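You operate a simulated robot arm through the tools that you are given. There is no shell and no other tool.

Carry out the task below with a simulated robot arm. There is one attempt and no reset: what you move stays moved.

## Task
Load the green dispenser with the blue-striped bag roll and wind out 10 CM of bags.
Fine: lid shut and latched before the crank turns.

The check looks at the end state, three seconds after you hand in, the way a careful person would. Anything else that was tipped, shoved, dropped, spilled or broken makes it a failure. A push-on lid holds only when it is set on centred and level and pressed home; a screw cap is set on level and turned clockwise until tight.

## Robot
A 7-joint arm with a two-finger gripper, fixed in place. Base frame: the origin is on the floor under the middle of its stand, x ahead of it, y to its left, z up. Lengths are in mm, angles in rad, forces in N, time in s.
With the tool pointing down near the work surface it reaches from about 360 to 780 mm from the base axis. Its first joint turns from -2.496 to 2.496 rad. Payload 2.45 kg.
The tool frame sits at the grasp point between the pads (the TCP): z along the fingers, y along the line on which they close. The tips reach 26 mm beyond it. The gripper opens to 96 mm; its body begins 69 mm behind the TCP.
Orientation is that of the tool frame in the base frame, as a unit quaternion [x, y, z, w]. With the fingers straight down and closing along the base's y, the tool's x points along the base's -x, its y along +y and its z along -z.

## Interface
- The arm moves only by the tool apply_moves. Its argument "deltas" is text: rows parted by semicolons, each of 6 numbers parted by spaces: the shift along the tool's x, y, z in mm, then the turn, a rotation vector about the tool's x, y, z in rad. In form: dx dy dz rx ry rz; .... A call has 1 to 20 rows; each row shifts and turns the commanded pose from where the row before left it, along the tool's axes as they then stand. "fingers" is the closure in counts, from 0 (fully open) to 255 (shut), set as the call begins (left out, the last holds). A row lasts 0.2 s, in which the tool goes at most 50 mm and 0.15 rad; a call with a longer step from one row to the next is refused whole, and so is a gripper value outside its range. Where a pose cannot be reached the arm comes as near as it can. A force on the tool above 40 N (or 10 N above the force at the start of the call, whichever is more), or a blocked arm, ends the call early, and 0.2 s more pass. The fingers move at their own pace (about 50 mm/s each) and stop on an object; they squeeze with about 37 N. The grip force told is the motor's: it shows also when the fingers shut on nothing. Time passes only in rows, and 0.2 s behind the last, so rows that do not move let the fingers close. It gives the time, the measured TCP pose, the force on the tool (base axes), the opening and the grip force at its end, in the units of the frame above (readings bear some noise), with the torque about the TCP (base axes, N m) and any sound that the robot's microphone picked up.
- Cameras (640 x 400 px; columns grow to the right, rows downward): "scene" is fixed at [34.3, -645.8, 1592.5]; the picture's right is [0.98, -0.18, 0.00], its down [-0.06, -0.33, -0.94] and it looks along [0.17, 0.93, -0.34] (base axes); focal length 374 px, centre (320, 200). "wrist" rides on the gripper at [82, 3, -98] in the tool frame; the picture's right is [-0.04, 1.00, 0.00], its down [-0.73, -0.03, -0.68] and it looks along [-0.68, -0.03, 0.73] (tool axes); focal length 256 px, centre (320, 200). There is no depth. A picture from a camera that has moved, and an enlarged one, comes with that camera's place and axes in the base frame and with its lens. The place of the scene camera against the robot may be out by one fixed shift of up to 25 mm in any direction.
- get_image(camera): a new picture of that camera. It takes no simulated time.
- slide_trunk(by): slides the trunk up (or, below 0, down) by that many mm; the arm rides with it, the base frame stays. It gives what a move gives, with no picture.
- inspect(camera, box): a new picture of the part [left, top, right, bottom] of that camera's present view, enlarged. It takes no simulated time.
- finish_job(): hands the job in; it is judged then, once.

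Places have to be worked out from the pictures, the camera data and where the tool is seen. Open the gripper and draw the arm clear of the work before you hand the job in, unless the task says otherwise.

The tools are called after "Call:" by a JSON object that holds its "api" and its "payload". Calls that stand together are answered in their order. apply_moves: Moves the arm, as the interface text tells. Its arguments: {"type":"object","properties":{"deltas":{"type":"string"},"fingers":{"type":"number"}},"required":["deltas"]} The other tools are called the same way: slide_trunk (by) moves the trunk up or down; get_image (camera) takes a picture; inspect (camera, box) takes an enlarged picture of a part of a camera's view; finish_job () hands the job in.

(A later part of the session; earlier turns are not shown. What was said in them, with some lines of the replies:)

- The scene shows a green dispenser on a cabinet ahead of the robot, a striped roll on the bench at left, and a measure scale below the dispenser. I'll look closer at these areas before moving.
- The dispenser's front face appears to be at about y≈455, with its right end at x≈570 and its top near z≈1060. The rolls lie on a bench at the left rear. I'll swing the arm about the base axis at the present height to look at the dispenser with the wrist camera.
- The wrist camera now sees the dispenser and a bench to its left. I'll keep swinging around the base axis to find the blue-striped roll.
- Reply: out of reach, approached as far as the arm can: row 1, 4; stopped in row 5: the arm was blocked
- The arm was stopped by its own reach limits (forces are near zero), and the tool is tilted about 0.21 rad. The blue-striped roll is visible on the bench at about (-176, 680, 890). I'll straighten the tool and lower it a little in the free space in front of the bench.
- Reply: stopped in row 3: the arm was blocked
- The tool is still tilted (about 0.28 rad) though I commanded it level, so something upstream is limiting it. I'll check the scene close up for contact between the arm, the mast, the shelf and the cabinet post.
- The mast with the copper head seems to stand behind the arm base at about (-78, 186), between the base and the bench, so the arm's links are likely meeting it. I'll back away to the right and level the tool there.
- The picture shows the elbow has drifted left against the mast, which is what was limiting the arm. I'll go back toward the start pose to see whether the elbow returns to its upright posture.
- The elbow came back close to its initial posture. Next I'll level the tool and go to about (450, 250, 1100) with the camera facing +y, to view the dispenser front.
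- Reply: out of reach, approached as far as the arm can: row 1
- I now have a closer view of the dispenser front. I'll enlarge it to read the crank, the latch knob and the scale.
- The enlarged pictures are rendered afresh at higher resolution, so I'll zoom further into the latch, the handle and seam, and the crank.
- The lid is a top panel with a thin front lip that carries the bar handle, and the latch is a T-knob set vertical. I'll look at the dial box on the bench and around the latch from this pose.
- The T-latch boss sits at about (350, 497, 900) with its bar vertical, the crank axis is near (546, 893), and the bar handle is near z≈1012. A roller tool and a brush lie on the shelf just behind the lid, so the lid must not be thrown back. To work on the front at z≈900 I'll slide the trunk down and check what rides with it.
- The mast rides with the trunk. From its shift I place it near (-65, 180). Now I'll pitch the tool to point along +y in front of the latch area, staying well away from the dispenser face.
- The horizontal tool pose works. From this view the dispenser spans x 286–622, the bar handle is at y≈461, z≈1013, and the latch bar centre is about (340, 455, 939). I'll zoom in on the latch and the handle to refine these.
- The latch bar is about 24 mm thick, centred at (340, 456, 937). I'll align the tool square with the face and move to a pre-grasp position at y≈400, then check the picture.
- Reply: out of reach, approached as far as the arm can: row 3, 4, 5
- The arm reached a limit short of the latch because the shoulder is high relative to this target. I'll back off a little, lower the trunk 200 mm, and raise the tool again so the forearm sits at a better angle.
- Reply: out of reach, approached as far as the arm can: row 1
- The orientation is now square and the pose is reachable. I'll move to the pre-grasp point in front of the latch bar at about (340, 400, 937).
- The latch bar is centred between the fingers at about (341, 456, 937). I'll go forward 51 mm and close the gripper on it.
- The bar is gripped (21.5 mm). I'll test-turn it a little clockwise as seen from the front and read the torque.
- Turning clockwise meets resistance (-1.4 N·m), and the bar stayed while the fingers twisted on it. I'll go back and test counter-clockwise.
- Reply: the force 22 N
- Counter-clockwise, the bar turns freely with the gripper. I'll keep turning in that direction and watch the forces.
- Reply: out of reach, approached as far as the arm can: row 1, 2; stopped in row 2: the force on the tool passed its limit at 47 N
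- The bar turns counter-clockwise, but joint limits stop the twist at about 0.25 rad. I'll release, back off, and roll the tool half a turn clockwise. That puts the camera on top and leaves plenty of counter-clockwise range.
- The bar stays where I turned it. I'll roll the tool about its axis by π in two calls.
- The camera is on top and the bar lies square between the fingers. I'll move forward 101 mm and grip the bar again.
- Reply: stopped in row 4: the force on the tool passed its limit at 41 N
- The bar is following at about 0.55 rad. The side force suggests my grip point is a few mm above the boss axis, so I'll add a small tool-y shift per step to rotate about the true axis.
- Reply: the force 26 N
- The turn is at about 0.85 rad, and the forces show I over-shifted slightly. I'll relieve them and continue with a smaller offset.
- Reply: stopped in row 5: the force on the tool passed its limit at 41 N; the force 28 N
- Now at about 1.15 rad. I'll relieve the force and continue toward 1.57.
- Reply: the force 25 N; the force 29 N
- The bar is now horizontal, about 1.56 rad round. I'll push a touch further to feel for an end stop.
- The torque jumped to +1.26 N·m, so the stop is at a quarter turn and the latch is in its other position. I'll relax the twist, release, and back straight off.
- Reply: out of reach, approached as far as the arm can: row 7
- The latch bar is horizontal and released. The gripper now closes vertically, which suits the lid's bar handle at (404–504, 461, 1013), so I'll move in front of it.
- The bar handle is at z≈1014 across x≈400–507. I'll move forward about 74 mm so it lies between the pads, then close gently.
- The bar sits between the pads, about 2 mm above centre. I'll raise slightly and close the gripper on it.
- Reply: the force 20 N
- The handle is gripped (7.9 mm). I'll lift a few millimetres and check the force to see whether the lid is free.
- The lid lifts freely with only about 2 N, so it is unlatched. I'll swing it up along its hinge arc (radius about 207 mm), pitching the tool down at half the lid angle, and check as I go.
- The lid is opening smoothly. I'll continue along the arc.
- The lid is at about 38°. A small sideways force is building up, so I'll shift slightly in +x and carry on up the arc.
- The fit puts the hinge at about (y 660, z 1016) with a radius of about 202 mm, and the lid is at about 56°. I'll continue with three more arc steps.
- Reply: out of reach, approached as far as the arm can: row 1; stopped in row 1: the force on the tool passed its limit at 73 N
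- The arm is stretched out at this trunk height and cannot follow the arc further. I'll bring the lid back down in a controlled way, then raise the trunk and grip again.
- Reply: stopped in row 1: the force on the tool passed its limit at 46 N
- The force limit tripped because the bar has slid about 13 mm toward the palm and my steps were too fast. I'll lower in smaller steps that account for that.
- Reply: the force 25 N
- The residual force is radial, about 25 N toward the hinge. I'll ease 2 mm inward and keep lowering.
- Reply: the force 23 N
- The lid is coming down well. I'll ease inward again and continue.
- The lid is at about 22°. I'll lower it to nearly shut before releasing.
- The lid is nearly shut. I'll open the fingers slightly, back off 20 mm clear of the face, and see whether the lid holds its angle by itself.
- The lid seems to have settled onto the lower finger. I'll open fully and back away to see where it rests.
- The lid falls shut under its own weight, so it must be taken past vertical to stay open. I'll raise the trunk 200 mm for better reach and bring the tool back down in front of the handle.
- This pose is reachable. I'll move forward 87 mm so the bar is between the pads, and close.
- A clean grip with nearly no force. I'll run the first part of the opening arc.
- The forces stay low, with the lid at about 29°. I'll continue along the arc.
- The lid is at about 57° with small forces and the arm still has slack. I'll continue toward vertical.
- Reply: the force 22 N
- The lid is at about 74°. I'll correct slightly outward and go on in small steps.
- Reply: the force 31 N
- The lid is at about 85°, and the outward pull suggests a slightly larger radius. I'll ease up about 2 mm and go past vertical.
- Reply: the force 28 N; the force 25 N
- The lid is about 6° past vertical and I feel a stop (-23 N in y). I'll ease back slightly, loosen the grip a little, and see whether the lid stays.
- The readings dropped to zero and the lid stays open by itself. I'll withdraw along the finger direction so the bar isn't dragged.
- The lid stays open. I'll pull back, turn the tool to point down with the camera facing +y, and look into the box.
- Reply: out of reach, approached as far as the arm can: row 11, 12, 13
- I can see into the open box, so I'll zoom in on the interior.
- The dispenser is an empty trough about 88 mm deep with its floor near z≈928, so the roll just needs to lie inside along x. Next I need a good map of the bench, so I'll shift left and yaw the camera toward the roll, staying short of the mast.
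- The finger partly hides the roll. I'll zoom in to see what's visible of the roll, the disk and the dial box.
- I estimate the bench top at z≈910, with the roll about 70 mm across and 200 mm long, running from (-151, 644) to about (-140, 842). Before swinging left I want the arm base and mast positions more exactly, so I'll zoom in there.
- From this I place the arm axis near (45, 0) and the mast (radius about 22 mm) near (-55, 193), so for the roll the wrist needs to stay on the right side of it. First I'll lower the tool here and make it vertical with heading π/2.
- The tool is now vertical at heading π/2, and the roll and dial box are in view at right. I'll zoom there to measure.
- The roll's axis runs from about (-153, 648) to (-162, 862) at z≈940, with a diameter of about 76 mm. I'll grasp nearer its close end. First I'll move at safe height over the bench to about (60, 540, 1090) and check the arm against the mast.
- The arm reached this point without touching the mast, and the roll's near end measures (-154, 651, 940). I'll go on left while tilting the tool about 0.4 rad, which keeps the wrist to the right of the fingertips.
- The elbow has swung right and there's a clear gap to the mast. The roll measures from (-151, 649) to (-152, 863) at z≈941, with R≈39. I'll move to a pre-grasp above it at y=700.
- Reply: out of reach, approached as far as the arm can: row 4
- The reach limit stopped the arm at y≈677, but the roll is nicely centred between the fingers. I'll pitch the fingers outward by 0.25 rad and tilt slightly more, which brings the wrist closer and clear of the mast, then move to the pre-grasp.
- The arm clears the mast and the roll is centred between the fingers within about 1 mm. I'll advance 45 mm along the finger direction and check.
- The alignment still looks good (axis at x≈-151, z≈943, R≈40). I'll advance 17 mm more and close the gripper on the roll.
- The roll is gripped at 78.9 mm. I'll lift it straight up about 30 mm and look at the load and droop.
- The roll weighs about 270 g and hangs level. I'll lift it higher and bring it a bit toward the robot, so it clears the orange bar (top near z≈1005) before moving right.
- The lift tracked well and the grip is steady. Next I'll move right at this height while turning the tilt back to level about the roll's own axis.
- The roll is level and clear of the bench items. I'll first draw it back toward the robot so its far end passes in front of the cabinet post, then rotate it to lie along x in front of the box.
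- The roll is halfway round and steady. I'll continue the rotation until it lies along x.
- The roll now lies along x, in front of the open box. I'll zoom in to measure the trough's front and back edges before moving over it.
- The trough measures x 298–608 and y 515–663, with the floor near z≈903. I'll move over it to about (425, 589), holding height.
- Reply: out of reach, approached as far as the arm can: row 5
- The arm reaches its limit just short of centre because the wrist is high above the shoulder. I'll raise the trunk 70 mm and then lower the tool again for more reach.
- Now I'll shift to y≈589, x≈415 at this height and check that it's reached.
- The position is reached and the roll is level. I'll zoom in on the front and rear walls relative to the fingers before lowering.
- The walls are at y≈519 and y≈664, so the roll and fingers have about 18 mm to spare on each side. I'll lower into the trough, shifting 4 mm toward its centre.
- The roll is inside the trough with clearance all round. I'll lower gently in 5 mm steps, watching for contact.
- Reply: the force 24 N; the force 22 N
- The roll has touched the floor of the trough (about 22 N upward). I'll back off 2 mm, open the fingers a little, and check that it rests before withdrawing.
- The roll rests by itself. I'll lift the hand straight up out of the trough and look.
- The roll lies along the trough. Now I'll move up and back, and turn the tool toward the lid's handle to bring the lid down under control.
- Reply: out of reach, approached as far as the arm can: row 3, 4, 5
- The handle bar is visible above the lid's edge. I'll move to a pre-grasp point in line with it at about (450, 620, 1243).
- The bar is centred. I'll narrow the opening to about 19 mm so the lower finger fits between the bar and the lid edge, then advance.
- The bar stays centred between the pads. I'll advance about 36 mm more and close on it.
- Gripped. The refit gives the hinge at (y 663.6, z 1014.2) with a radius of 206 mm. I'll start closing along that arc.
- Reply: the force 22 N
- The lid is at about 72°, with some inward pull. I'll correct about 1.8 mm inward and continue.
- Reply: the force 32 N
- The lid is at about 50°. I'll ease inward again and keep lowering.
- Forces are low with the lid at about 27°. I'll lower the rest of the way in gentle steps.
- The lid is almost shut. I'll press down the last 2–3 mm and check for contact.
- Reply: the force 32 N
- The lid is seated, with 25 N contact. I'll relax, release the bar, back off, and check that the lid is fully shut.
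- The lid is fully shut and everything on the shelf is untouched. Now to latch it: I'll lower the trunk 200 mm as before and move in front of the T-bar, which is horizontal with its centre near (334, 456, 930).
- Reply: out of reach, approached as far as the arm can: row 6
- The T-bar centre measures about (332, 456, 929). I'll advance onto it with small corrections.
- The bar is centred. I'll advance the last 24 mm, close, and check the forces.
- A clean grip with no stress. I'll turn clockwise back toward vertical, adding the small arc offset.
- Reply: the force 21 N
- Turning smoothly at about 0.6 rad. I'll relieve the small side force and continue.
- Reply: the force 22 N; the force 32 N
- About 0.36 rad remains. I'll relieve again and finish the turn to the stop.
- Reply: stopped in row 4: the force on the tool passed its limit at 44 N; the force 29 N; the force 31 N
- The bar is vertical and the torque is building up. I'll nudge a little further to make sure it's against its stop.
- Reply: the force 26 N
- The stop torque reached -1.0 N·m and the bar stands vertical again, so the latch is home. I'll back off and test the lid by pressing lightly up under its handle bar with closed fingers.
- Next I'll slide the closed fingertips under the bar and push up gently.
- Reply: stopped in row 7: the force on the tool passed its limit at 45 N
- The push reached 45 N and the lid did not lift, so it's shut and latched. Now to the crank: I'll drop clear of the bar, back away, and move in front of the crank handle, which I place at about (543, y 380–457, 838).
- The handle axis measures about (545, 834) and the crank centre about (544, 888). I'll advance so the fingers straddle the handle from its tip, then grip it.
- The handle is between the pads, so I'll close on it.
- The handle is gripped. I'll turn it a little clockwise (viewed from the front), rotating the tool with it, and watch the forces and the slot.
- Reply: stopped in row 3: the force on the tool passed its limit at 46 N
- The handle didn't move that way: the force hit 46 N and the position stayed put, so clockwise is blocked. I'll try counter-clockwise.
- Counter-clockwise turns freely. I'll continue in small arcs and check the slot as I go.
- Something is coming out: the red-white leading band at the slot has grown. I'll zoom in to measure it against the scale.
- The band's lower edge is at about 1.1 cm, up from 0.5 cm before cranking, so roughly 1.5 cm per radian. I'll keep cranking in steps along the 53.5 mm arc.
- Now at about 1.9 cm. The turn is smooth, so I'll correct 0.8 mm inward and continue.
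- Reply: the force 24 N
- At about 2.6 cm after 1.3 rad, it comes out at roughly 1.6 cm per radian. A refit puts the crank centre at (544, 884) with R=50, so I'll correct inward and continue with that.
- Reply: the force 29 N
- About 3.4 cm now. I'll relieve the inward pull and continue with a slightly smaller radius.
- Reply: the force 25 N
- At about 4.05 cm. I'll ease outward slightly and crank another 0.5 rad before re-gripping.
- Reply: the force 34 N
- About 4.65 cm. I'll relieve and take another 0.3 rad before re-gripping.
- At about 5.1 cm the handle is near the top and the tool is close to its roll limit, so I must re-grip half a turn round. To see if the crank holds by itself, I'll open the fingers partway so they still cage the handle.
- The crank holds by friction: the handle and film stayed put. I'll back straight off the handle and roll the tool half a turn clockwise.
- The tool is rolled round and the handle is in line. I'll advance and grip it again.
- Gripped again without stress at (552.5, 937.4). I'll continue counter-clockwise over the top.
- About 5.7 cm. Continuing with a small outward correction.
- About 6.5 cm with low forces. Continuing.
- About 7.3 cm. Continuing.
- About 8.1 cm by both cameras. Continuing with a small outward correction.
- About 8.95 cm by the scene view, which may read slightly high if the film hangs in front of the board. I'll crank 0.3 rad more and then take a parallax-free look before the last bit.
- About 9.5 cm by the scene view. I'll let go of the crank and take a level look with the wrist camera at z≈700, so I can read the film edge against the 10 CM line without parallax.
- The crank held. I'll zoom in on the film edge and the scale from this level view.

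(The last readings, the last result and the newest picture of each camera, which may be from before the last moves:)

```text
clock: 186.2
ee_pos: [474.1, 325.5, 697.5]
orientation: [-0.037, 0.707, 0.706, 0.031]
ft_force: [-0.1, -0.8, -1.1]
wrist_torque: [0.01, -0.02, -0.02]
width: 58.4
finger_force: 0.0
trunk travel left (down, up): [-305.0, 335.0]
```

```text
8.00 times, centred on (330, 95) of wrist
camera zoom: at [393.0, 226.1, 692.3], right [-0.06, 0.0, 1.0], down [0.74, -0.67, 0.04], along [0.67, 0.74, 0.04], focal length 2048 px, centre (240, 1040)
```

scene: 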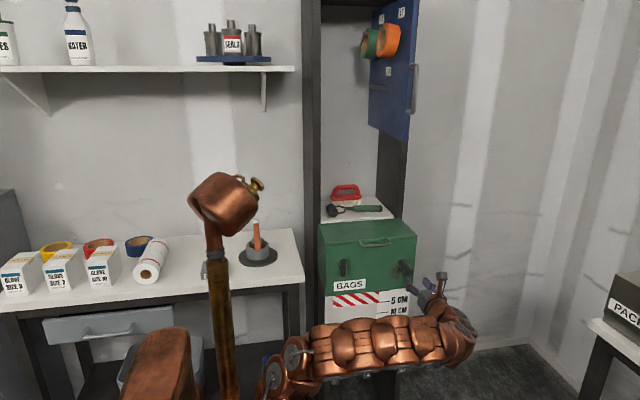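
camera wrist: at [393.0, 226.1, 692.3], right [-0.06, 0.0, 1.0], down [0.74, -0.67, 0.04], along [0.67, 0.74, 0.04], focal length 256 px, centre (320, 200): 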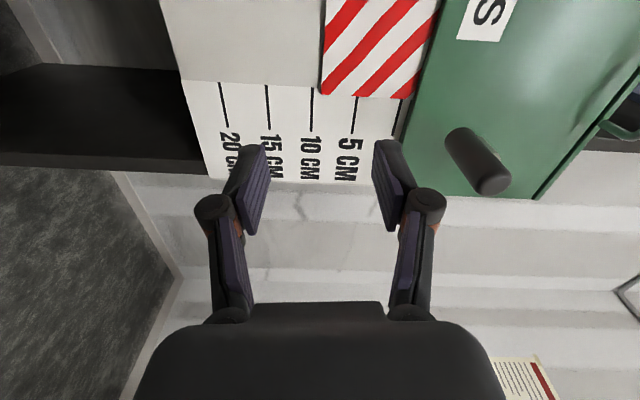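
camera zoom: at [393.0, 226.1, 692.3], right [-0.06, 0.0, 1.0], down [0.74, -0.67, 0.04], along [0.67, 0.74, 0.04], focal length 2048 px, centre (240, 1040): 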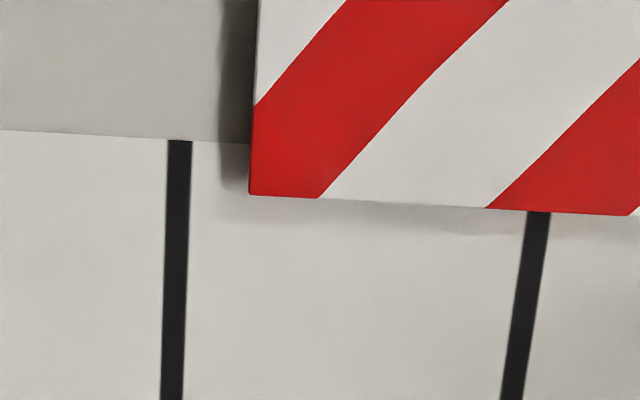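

From the level view the true length is about 9.0 cm; the scene view reads about 0.5 cm high because the film hangs in front of the board. The rate is 10 cm per turn, so about 0.6 rad more brings the handle back to straight down and 10 cm. I'll go back to the handle with the tool rolled to match it.

Call:
{"api": "apply_moves", "payload": {"deltas": "-10.5 35.6 0 0 0 0; -10.5 35.6 0 0 0 0; -10.5 35.6 0 0 0 0; -10.5 35.6 0 0 0 0; 0 0 0 0 0 0.1453; 0 0 0 0 0 0.1453; 0 0 0 0 0 0.1453; 0 0 0 0 0 0.1453; 0 0 0 0 0 0.1453; 0 0 0 0 0 0.1453; 0 0 0 0 0 0.1453; 0 0 0 0 0 0.1453; 0 0 0 0 0 0.1453; 0 0 0 0 0 0.1453; 0 0 0 0 0 0.1453; 0 0 0 0 0 0.1453; 0 0 0 0 0 0.1453; 0 0 0 0 0 0.1453; 0 0 0 0 0 0.1453; 0 0 0 0 0 0"}}

Call:
{"api": "get_image", "payload": {"camera": "wrist"}}

```text
clock: 190.4
ee_pos: [502.0, 325.7, 843.4]
orientation: [-0.609, -0.359, -0.353, 0.613]
ft_force: [0.1, -0.4, 0.3]
wrist_torque: [0.0, 0.0, 0.0]
width: 58.5
finger_force: 0.1
trunk travel left (down, up): [-305.0, 335.0]
```

```text
taken
camera wrist: at [545.1, 227.3, 911.9], right [0.85, 0.01, -0.53], down [-0.38, -0.68, -0.62], along [-0.36, 0.73, -0.58], focal length 256 px, centre (320, 200)
```

wrist: 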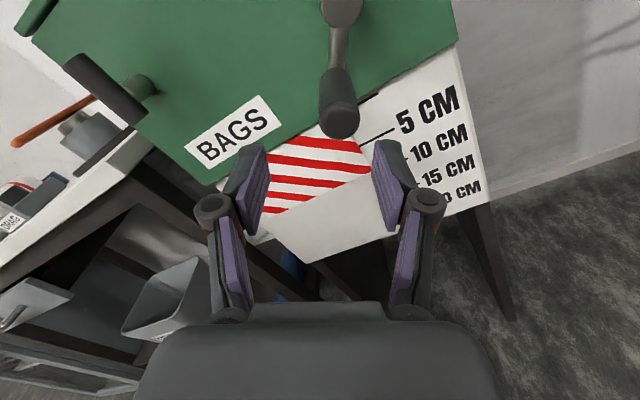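

The handle tip measures about (516, 841). I'll move onto it and grip.

Call:
{"api": "apply_moves", "payload": {"deltas": "2.2 6.8 0 0 0 0; 2.2 6.8 0 0 0 0; 0 0 25 0 0 0; 0 0 25 0 0 0; 0 0 25 0 0 0; 0 0 0 0 0 0"}}

Call:
{"api": "get_image", "payload": {"camera": "wrist"}}

Call:
{"api": "apply_moves", "payload": {"deltas": "0 0 0 0 0 0; 0 0 0 0 0 0; 0 0 0 0 0 0; 0 0 0 0 0 0; 0 0 0 0 0 0", "fingers": 255}}

Call:
{"api": "inspect", "payload": {"camera": "scene", "box": [345, 280, 405, 330]}}

```text
clock: 191.8
ee_pos: [514.8, 399.4, 840.2]
orientation: [-0.609, -0.36, -0.354, 0.612]
ft_force: [-0.5, 1.0, 1.0]
wrist_torque: [0.01, -0.02, -0.01]
width: 58.3
finger_force: 0.1
trunk travel left (down, up): [-305.0, 335.0]
```

```text
taken
camera wrist: at [558.1, 302.0, 909.7], right [0.85, 0.01, -0.53], down [-0.38, -0.68, -0.62], along [-0.36, 0.73, -0.58], focal length 256 px, centre (320, 200)
```

wrist: 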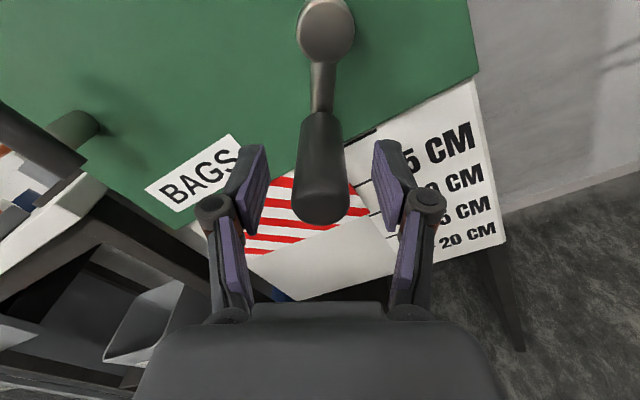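

```text
clock: 193.0
ee_pos: [515.1, 399.9, 841.1]
orientation: [-0.61, -0.359, -0.354, 0.612]
ft_force: [1.5, 0.4, -0.7]
wrist_torque: [-0.08, 0.0, 0.0]
width: 27.3
finger_force: 44.7
trunk travel left (down, up): [-305.0, 335.0]
```

```text
8.00 times, centred on (375, 305) of scene
camera zoom: at [34.3, -645.8, 1592.5], right [0.98, -0.18, 0.0], down [-0.06, -0.33, -0.94], along [0.17, 0.93, -0.34], focal length 2994 px, centre (-120, -640)
```

zoom: 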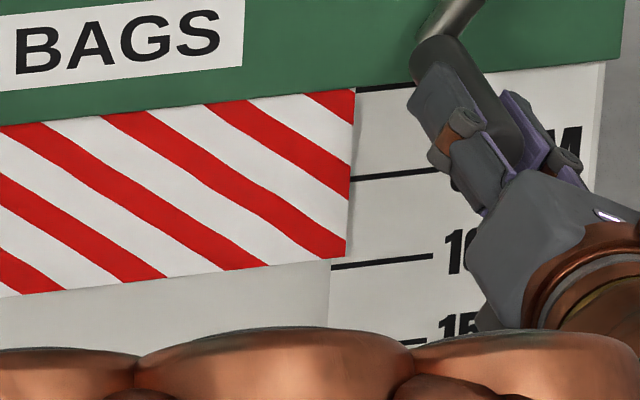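

Gripped stress-free. I'll crank 0.4 rad more, then check.

Call:
{"api": "apply_moves", "payload": {"deltas": "0.26 5.2 0 0 0 -0.1; 0.26 5.2 0 0 0 -0.1; 0.26 5.2 0 0 0 -0.1; 0.26 5.2 0 0 0 -0.1; 0 0 0 0 0 0"}}

Call:
{"api": "inspect", "payload": {"camera": "scene", "box": [345, 280, 405, 330]}}

```text
clock: 194.2
ee_pos: [536.2, 401.2, 833.1]
orientation: [-0.526, -0.473, -0.469, 0.529]
ft_force: [-1.8, -13.5, -25.7]
wrist_torque: [-0.23, 0.01, 0.23]
width: 27.5
finger_force: 44.9
trunk travel left (down, up): [-305.0, 335.0]
```

```text
8.00 times, centred on (375, 305) of scene
camera zoom: at [34.3, -645.8, 1592.5], right [0.98, -0.18, 0.0], down [-0.06, -0.33, -0.94], along [0.17, 0.93, -0.34], focal length 2994 px, centre (-120, -640)
```

zoom: 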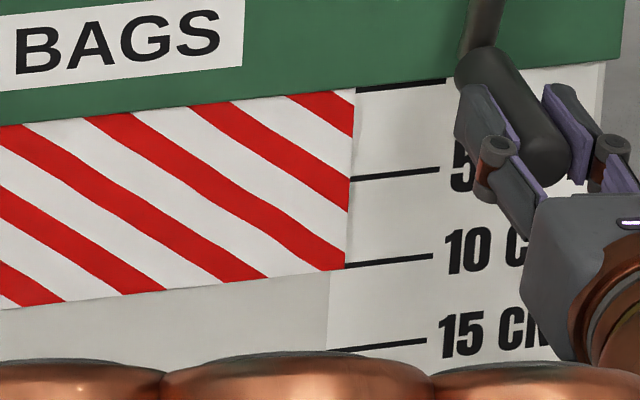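

The scene view now reads about 10.1, which is about 9.65 true. I'll relieve the radial pull and crank the last 0.21 rad to straight down.

Call:
{"api": "apply_moves", "payload": {"deltas": "-1.6 0 -1.0 0 0 0; 0.2 5.4 0 0 0 -0.1; 0.2 5.2 0 0 0 -0.1; 0 0 0 0 0 0"}}

Call:
{"api": "inspect", "payload": {"camera": "scene", "box": [345, 280, 405, 330]}}

Call:
{"api": "get_image", "payload": {"camera": "wrist"}}

```text
clock: 195.2
ee_pos: [544.2, 400.8, 832.7]
orientation: [0.475, 0.523, 0.519, -0.482]
ft_force: [-3.5, -1.3, -4.1]
wrist_torque: [0.81, 0.03, 0.28]
width: 27.1
finger_force: 44.6
trunk travel left (down, up): [-305.0, 335.0]
```

```text
8.00 times, centred on (375, 305) of scene
camera zoom: at [34.3, -645.8, 1592.5], right [0.98, -0.18, 0.0], down [-0.06, -0.33, -0.94], along [0.17, 0.93, -0.34], focal length 2994 px, centre (-120, -640)
```

zoom: 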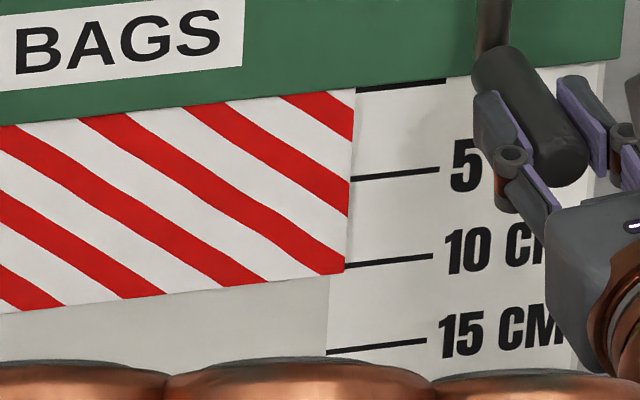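

```text
taken
camera wrist: at [541.6, 301.6, 914.0], right [1.0, 0.01, 0.05], down [0.04, -0.68, -0.73], along [0.02, 0.74, -0.68], focal length 256 px, centre (320, 200)
```

wrist: 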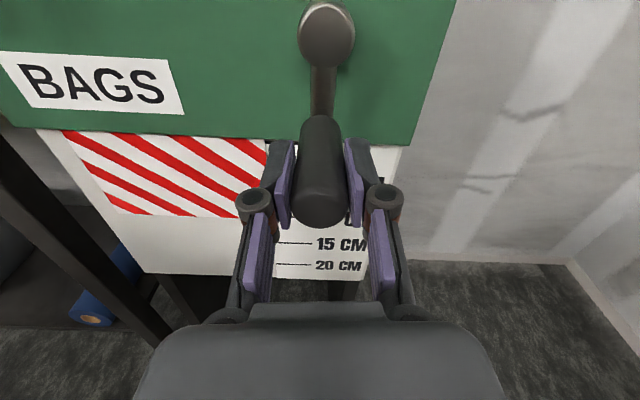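

The scene view reads about 10.4 (true about 9.9), and the handle is about 2–3 mm short of where it began. I'll nudge it that last bit.

Call:
{"api": "apply_moves", "payload": {"deltas": "0 1.6 0 0 0 -0.03; 0 1.6 0 0 0 -0.02; 0 0 0 0 0 0"}}

Call:
{"api": "inspect", "payload": {"camera": "scene", "box": [345, 280, 405, 330]}}

```text
clock: 196.0
ee_pos: [548.0, 400.5, 833.8]
orientation: [0.462, 0.535, 0.531, -0.468]
ft_force: [-4.3, 3.0, 2.4]
wrist_torque: [0.89, -0.02, 0.37]
width: 27.2
finger_force: 45.4
trunk travel left (down, up): [-305.0, 335.0]
```

```text
8.00 times, centred on (375, 305) of scene
camera zoom: at [34.3, -645.8, 1592.5], right [0.98, -0.18, 0.0], down [-0.06, -0.33, -0.94], along [0.17, 0.93, -0.34], focal length 2994 px, centre (-120, -640)
```

zoom: 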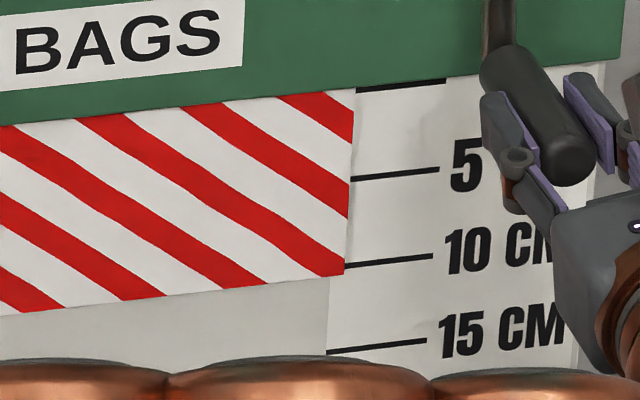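

The scene view reads about 10.5, so true should be about 10.0. I'll release the handle, back off, and verify with the level view.

Call:
{"api": "apply_moves", "payload": {"deltas": "0 0 0 0 0 0; 0 0 0 0 0 0; 0 0 0 0 0 0; 0 0 0 0 0 0; 0 0 -25 0 0 0; 0 0 -25 0 0 0; 0 0 -25 0 0 0; 0 0 0 0 0 -0.144; 0 0 0 0 0 -0.144; 0 0 0 0 0 -0.144; 0 0 0 0 0 -0.144; 0 0 0 0 0 -0.144; 0 0 0 0 0 -0.144; 0 0 0 0 0 -0.144; 0 0 0 0 0 -0.144; 0 0 0 0 0 -0.144; 0 0 0 0 0 -0.144; 0 0 0 0 0 0", "fingers": 100}}

Call:
{"api": "apply_moves", "payload": {"deltas": "18 -35 0 0 0 0; 18 -35 0 0 0 0; 18 -35 0 0 0 0; 18 -35 0 0 0 0; 0 0 0 0 0 0"}}

Call:
{"api": "get_image", "payload": {"camera": "wrist"}}

Call:
{"api": "inspect", "payload": {"camera": "wrist", "box": [260, 40, 430, 150]}}

Call:
{"api": "inspect", "payload": {"camera": "scene", "box": [345, 280, 405, 330]}}

```text
clock: 199.8
ee_pos: [549.6, 325.3, 832.3]
orientation: [-0.006, 0.707, 0.707, 0.0]
ft_force: [0.9, -0.2, 0.7]
wrist_torque: [0.01, 0.0, 0.0]
width: 58.3
finger_force: 0.1
trunk travel left (down, up): [-305.0, 335.0]
```

```text
clock: 201.0
ee_pos: [478.5, 324.3, 693.7]
orientation: [-0.004, 0.707, 0.707, -0.001]
ft_force: [0.5, 0.2, 0.5]
wrist_torque: [0.01, 0.0, -0.03]
width: 58.2
finger_force: 0.1
trunk travel left (down, up): [-305.0, 335.0]
```

```text
taken
camera wrist: at [396.5, 225.0, 695.6], right [0.03, 0.0, 1.0], down [0.74, -0.67, -0.03], along [0.67, 0.74, -0.02], focal length 256 px, centre (320, 200)
```

wrist: 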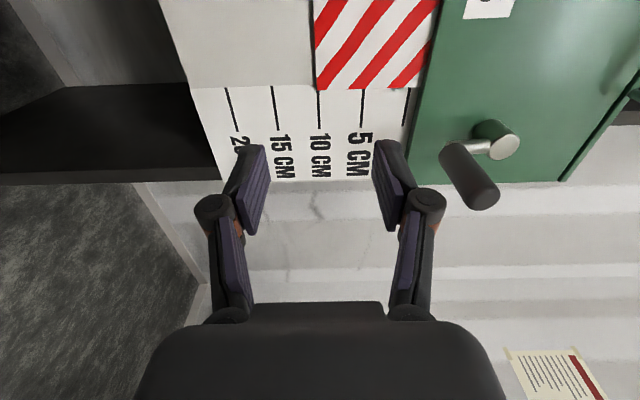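

```text
3.64 times, centred on (345, 95) of wrist
camera zoom: at [396.5, 225.0, 695.6], right [0.03, 0.0, 1.0], down [0.74, -0.67, -0.03], along [0.67, 0.74, -0.02], focal length 931 px, centre (229, 582)
```

zoom: 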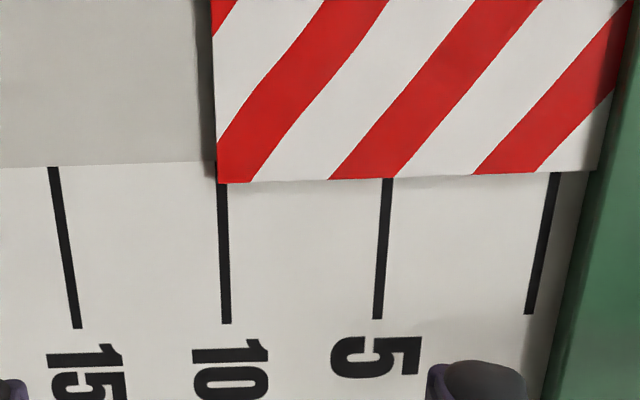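

```text
8.00 times, centred on (375, 305) of scene
camera zoom: at [34.3, -645.8, 1592.5], right [0.98, -0.18, 0.0], down [-0.06, -0.33, -0.94], along [0.17, 0.93, -0.34], focal length 2994 px, centre (-120, -640)
```

zoom: 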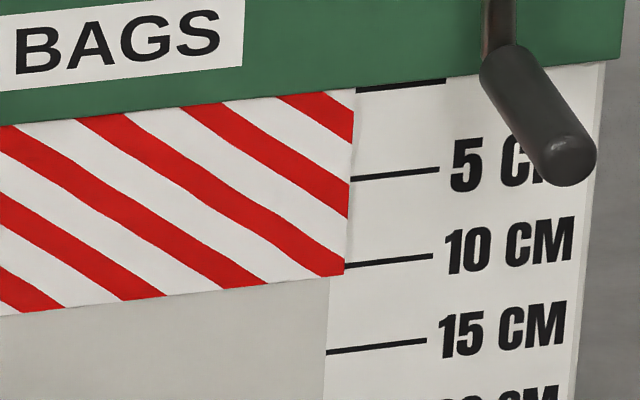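

The level view shows the film edge right at the 10 CM line (about 10.1 cm), with the handle hanging straight down as it began. I'll open the gripper, draw the arm well clear, and check the whole scene.

Call:
{"api": "apply_moves", "payload": {"deltas": "0 10 -40 0 0 0; 0 10 -40 0 0 0; 0 20 -20 0 0 0; 0 0 0 0 0 0", "fingers": 0}}

Call:
{"api": "get_image", "payload": {"camera": "scene"}}

Call:
{"api": "get_image", "payload": {"camera": "wrist"}}

Call:
{"api": "inspect", "payload": {"camera": "scene", "box": [310, 170, 430, 350]}}

Call:
{"api": "inspect", "payload": {"camera": "scene", "box": [0, 210, 310, 320]}}

```text
clock: 202.0
ee_pos: [478.9, 224.4, 732.1]
orientation: [-0.005, 0.707, 0.707, -0.001]
ft_force: [0.2, -0.5, 0.0]
wrist_torque: [0.02, 0.01, 0.03]
width: 96.1
finger_force: 0.1
trunk travel left (down, up): [-305.0, 335.0]
```

```text
taken
```

scene: 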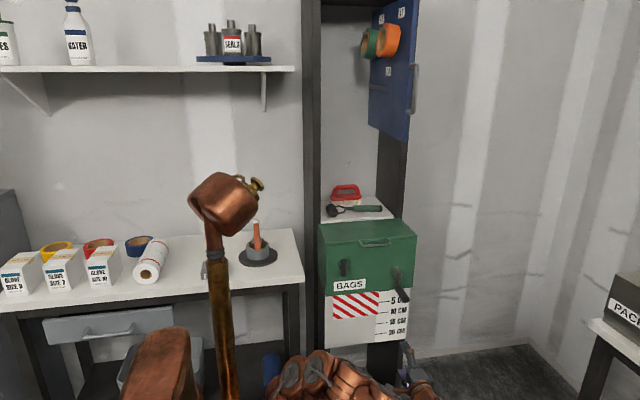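

```text
taken
camera wrist: at [397.4, 124.9, 734.7], right [0.04, 0.0, 1.0], down [0.74, -0.67, -0.03], along [0.67, 0.74, -0.02], focal length 256 px, centre (320, 200)
```

wrist: 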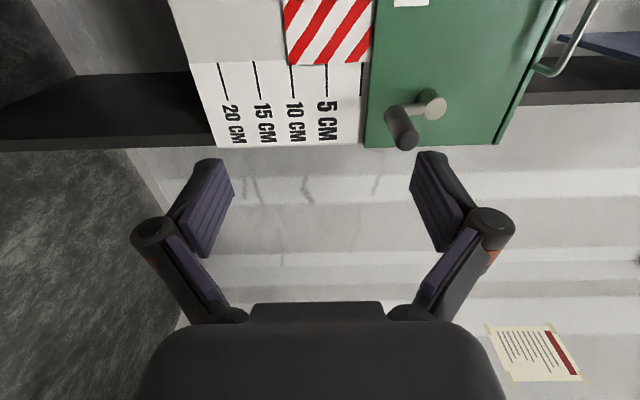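

```text
2.22 times, centred on (370, 260) of scene
camera zoom: at [34.3, -645.8, 1592.5], right [0.98, -0.18, 0.0], down [-0.06, -0.33, -0.94], along [0.17, 0.93, -0.34], focal length 832 px, centre (209, 67)
```

zoom: 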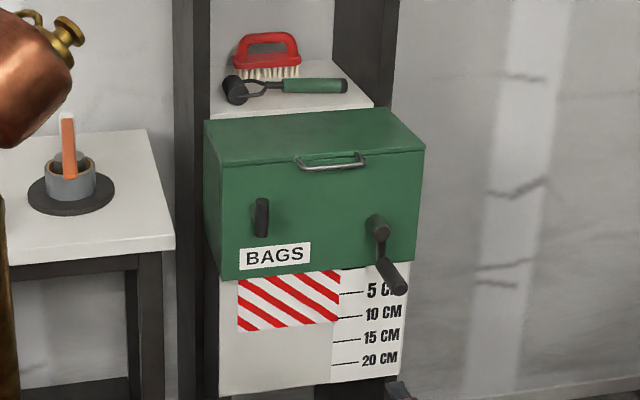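

```text
2.06 times, centred on (155, 265) of scene
camera zoom: at [34.3, -645.8, 1592.5], right [0.98, -0.18, 0.0], down [-0.06, -0.33, -0.94], along [0.17, 0.93, -0.34], focal length 772 px, centre (661, 66)
```

zoom: 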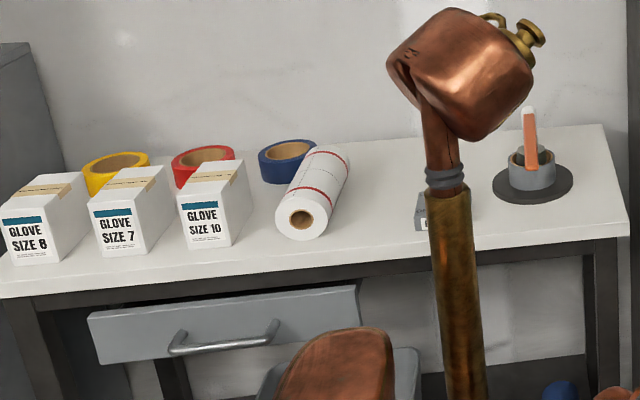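

Everything else stands as it was: film at 10, lid shut, latch vertical. There's a paper note in the wrist view at lower right, so I'll read it in case it bears on this job.

Call:
{"api": "inspect", "payload": {"camera": "wrist", "box": [470, 300, 600, 400]}}

Call:
{"api": "inspect", "payload": {"camera": "wrist", "box": [270, 0, 400, 80]}}

```text
4.00 times, centred on (535, 350) of wrist
camera zoom: at [397.4, 124.9, 734.7], right [0.04, 0.0, 1.0], down [0.74, -0.67, -0.03], along [0.67, 0.74, -0.02], focal length 1024 px, centre (-540, -400)
```

zoom: 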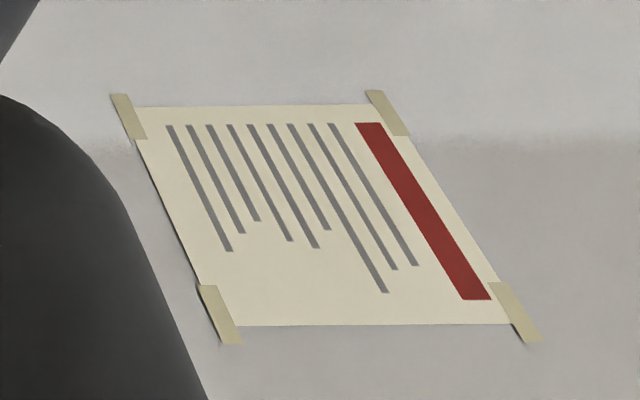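

```text
4.92 times, centred on (335, 40) of wrist
camera zoom: at [397.4, 124.9, 734.7], right [0.04, 0.0, 1.0], down [0.74, -0.67, -0.03], along [0.67, 0.74, -0.02], focal length 1260 px, centre (246, 988)
```

zoom: 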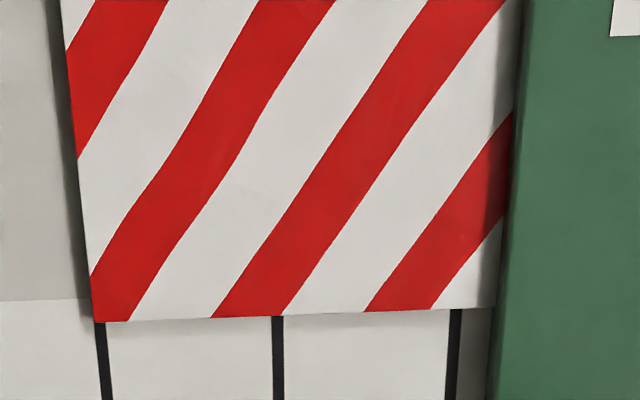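

The note is only drawn lines with nothing to read. The film edge is at the 10 CM mark, the lid is shut and latched, the roll is inside, and the gripper is open and clear, so I'm handing in the job.

Call:
{"api": "finish_job", "payload": {}}

```text
The job is handed in.
```

The green dispenser is loaded with the blue-striped roll, and about 10 cm of bag is wound out. I've handed the job in.

- **Roll:** it lies lengthwise in the dispenser's trough, which was empty when I opened it.
- **Lid:** I shut it and turned the latch back to vertical before touching the crank. Pushing up on the handle with about 45 N did not lift it.
- **Length:** from a level view, the film's edge sits just at the 10 CM line, about 10.1 cm. The fixed scene camera reads about 0.5 cm high, because the film hangs in front of the scale board.
- **Other items:** the brush, roller tool, tape spool, dial box and glove boxes look unmoved in the last pictures.
- **Arm:** the gripper is open and drawn clear of the work.

The film coming out of the slot has red-and-white diagonal stripes, not blue ones. A thin edge of the same pattern was showing at the slot before I loaded the roll, so I took it to be the leading edge of the film.
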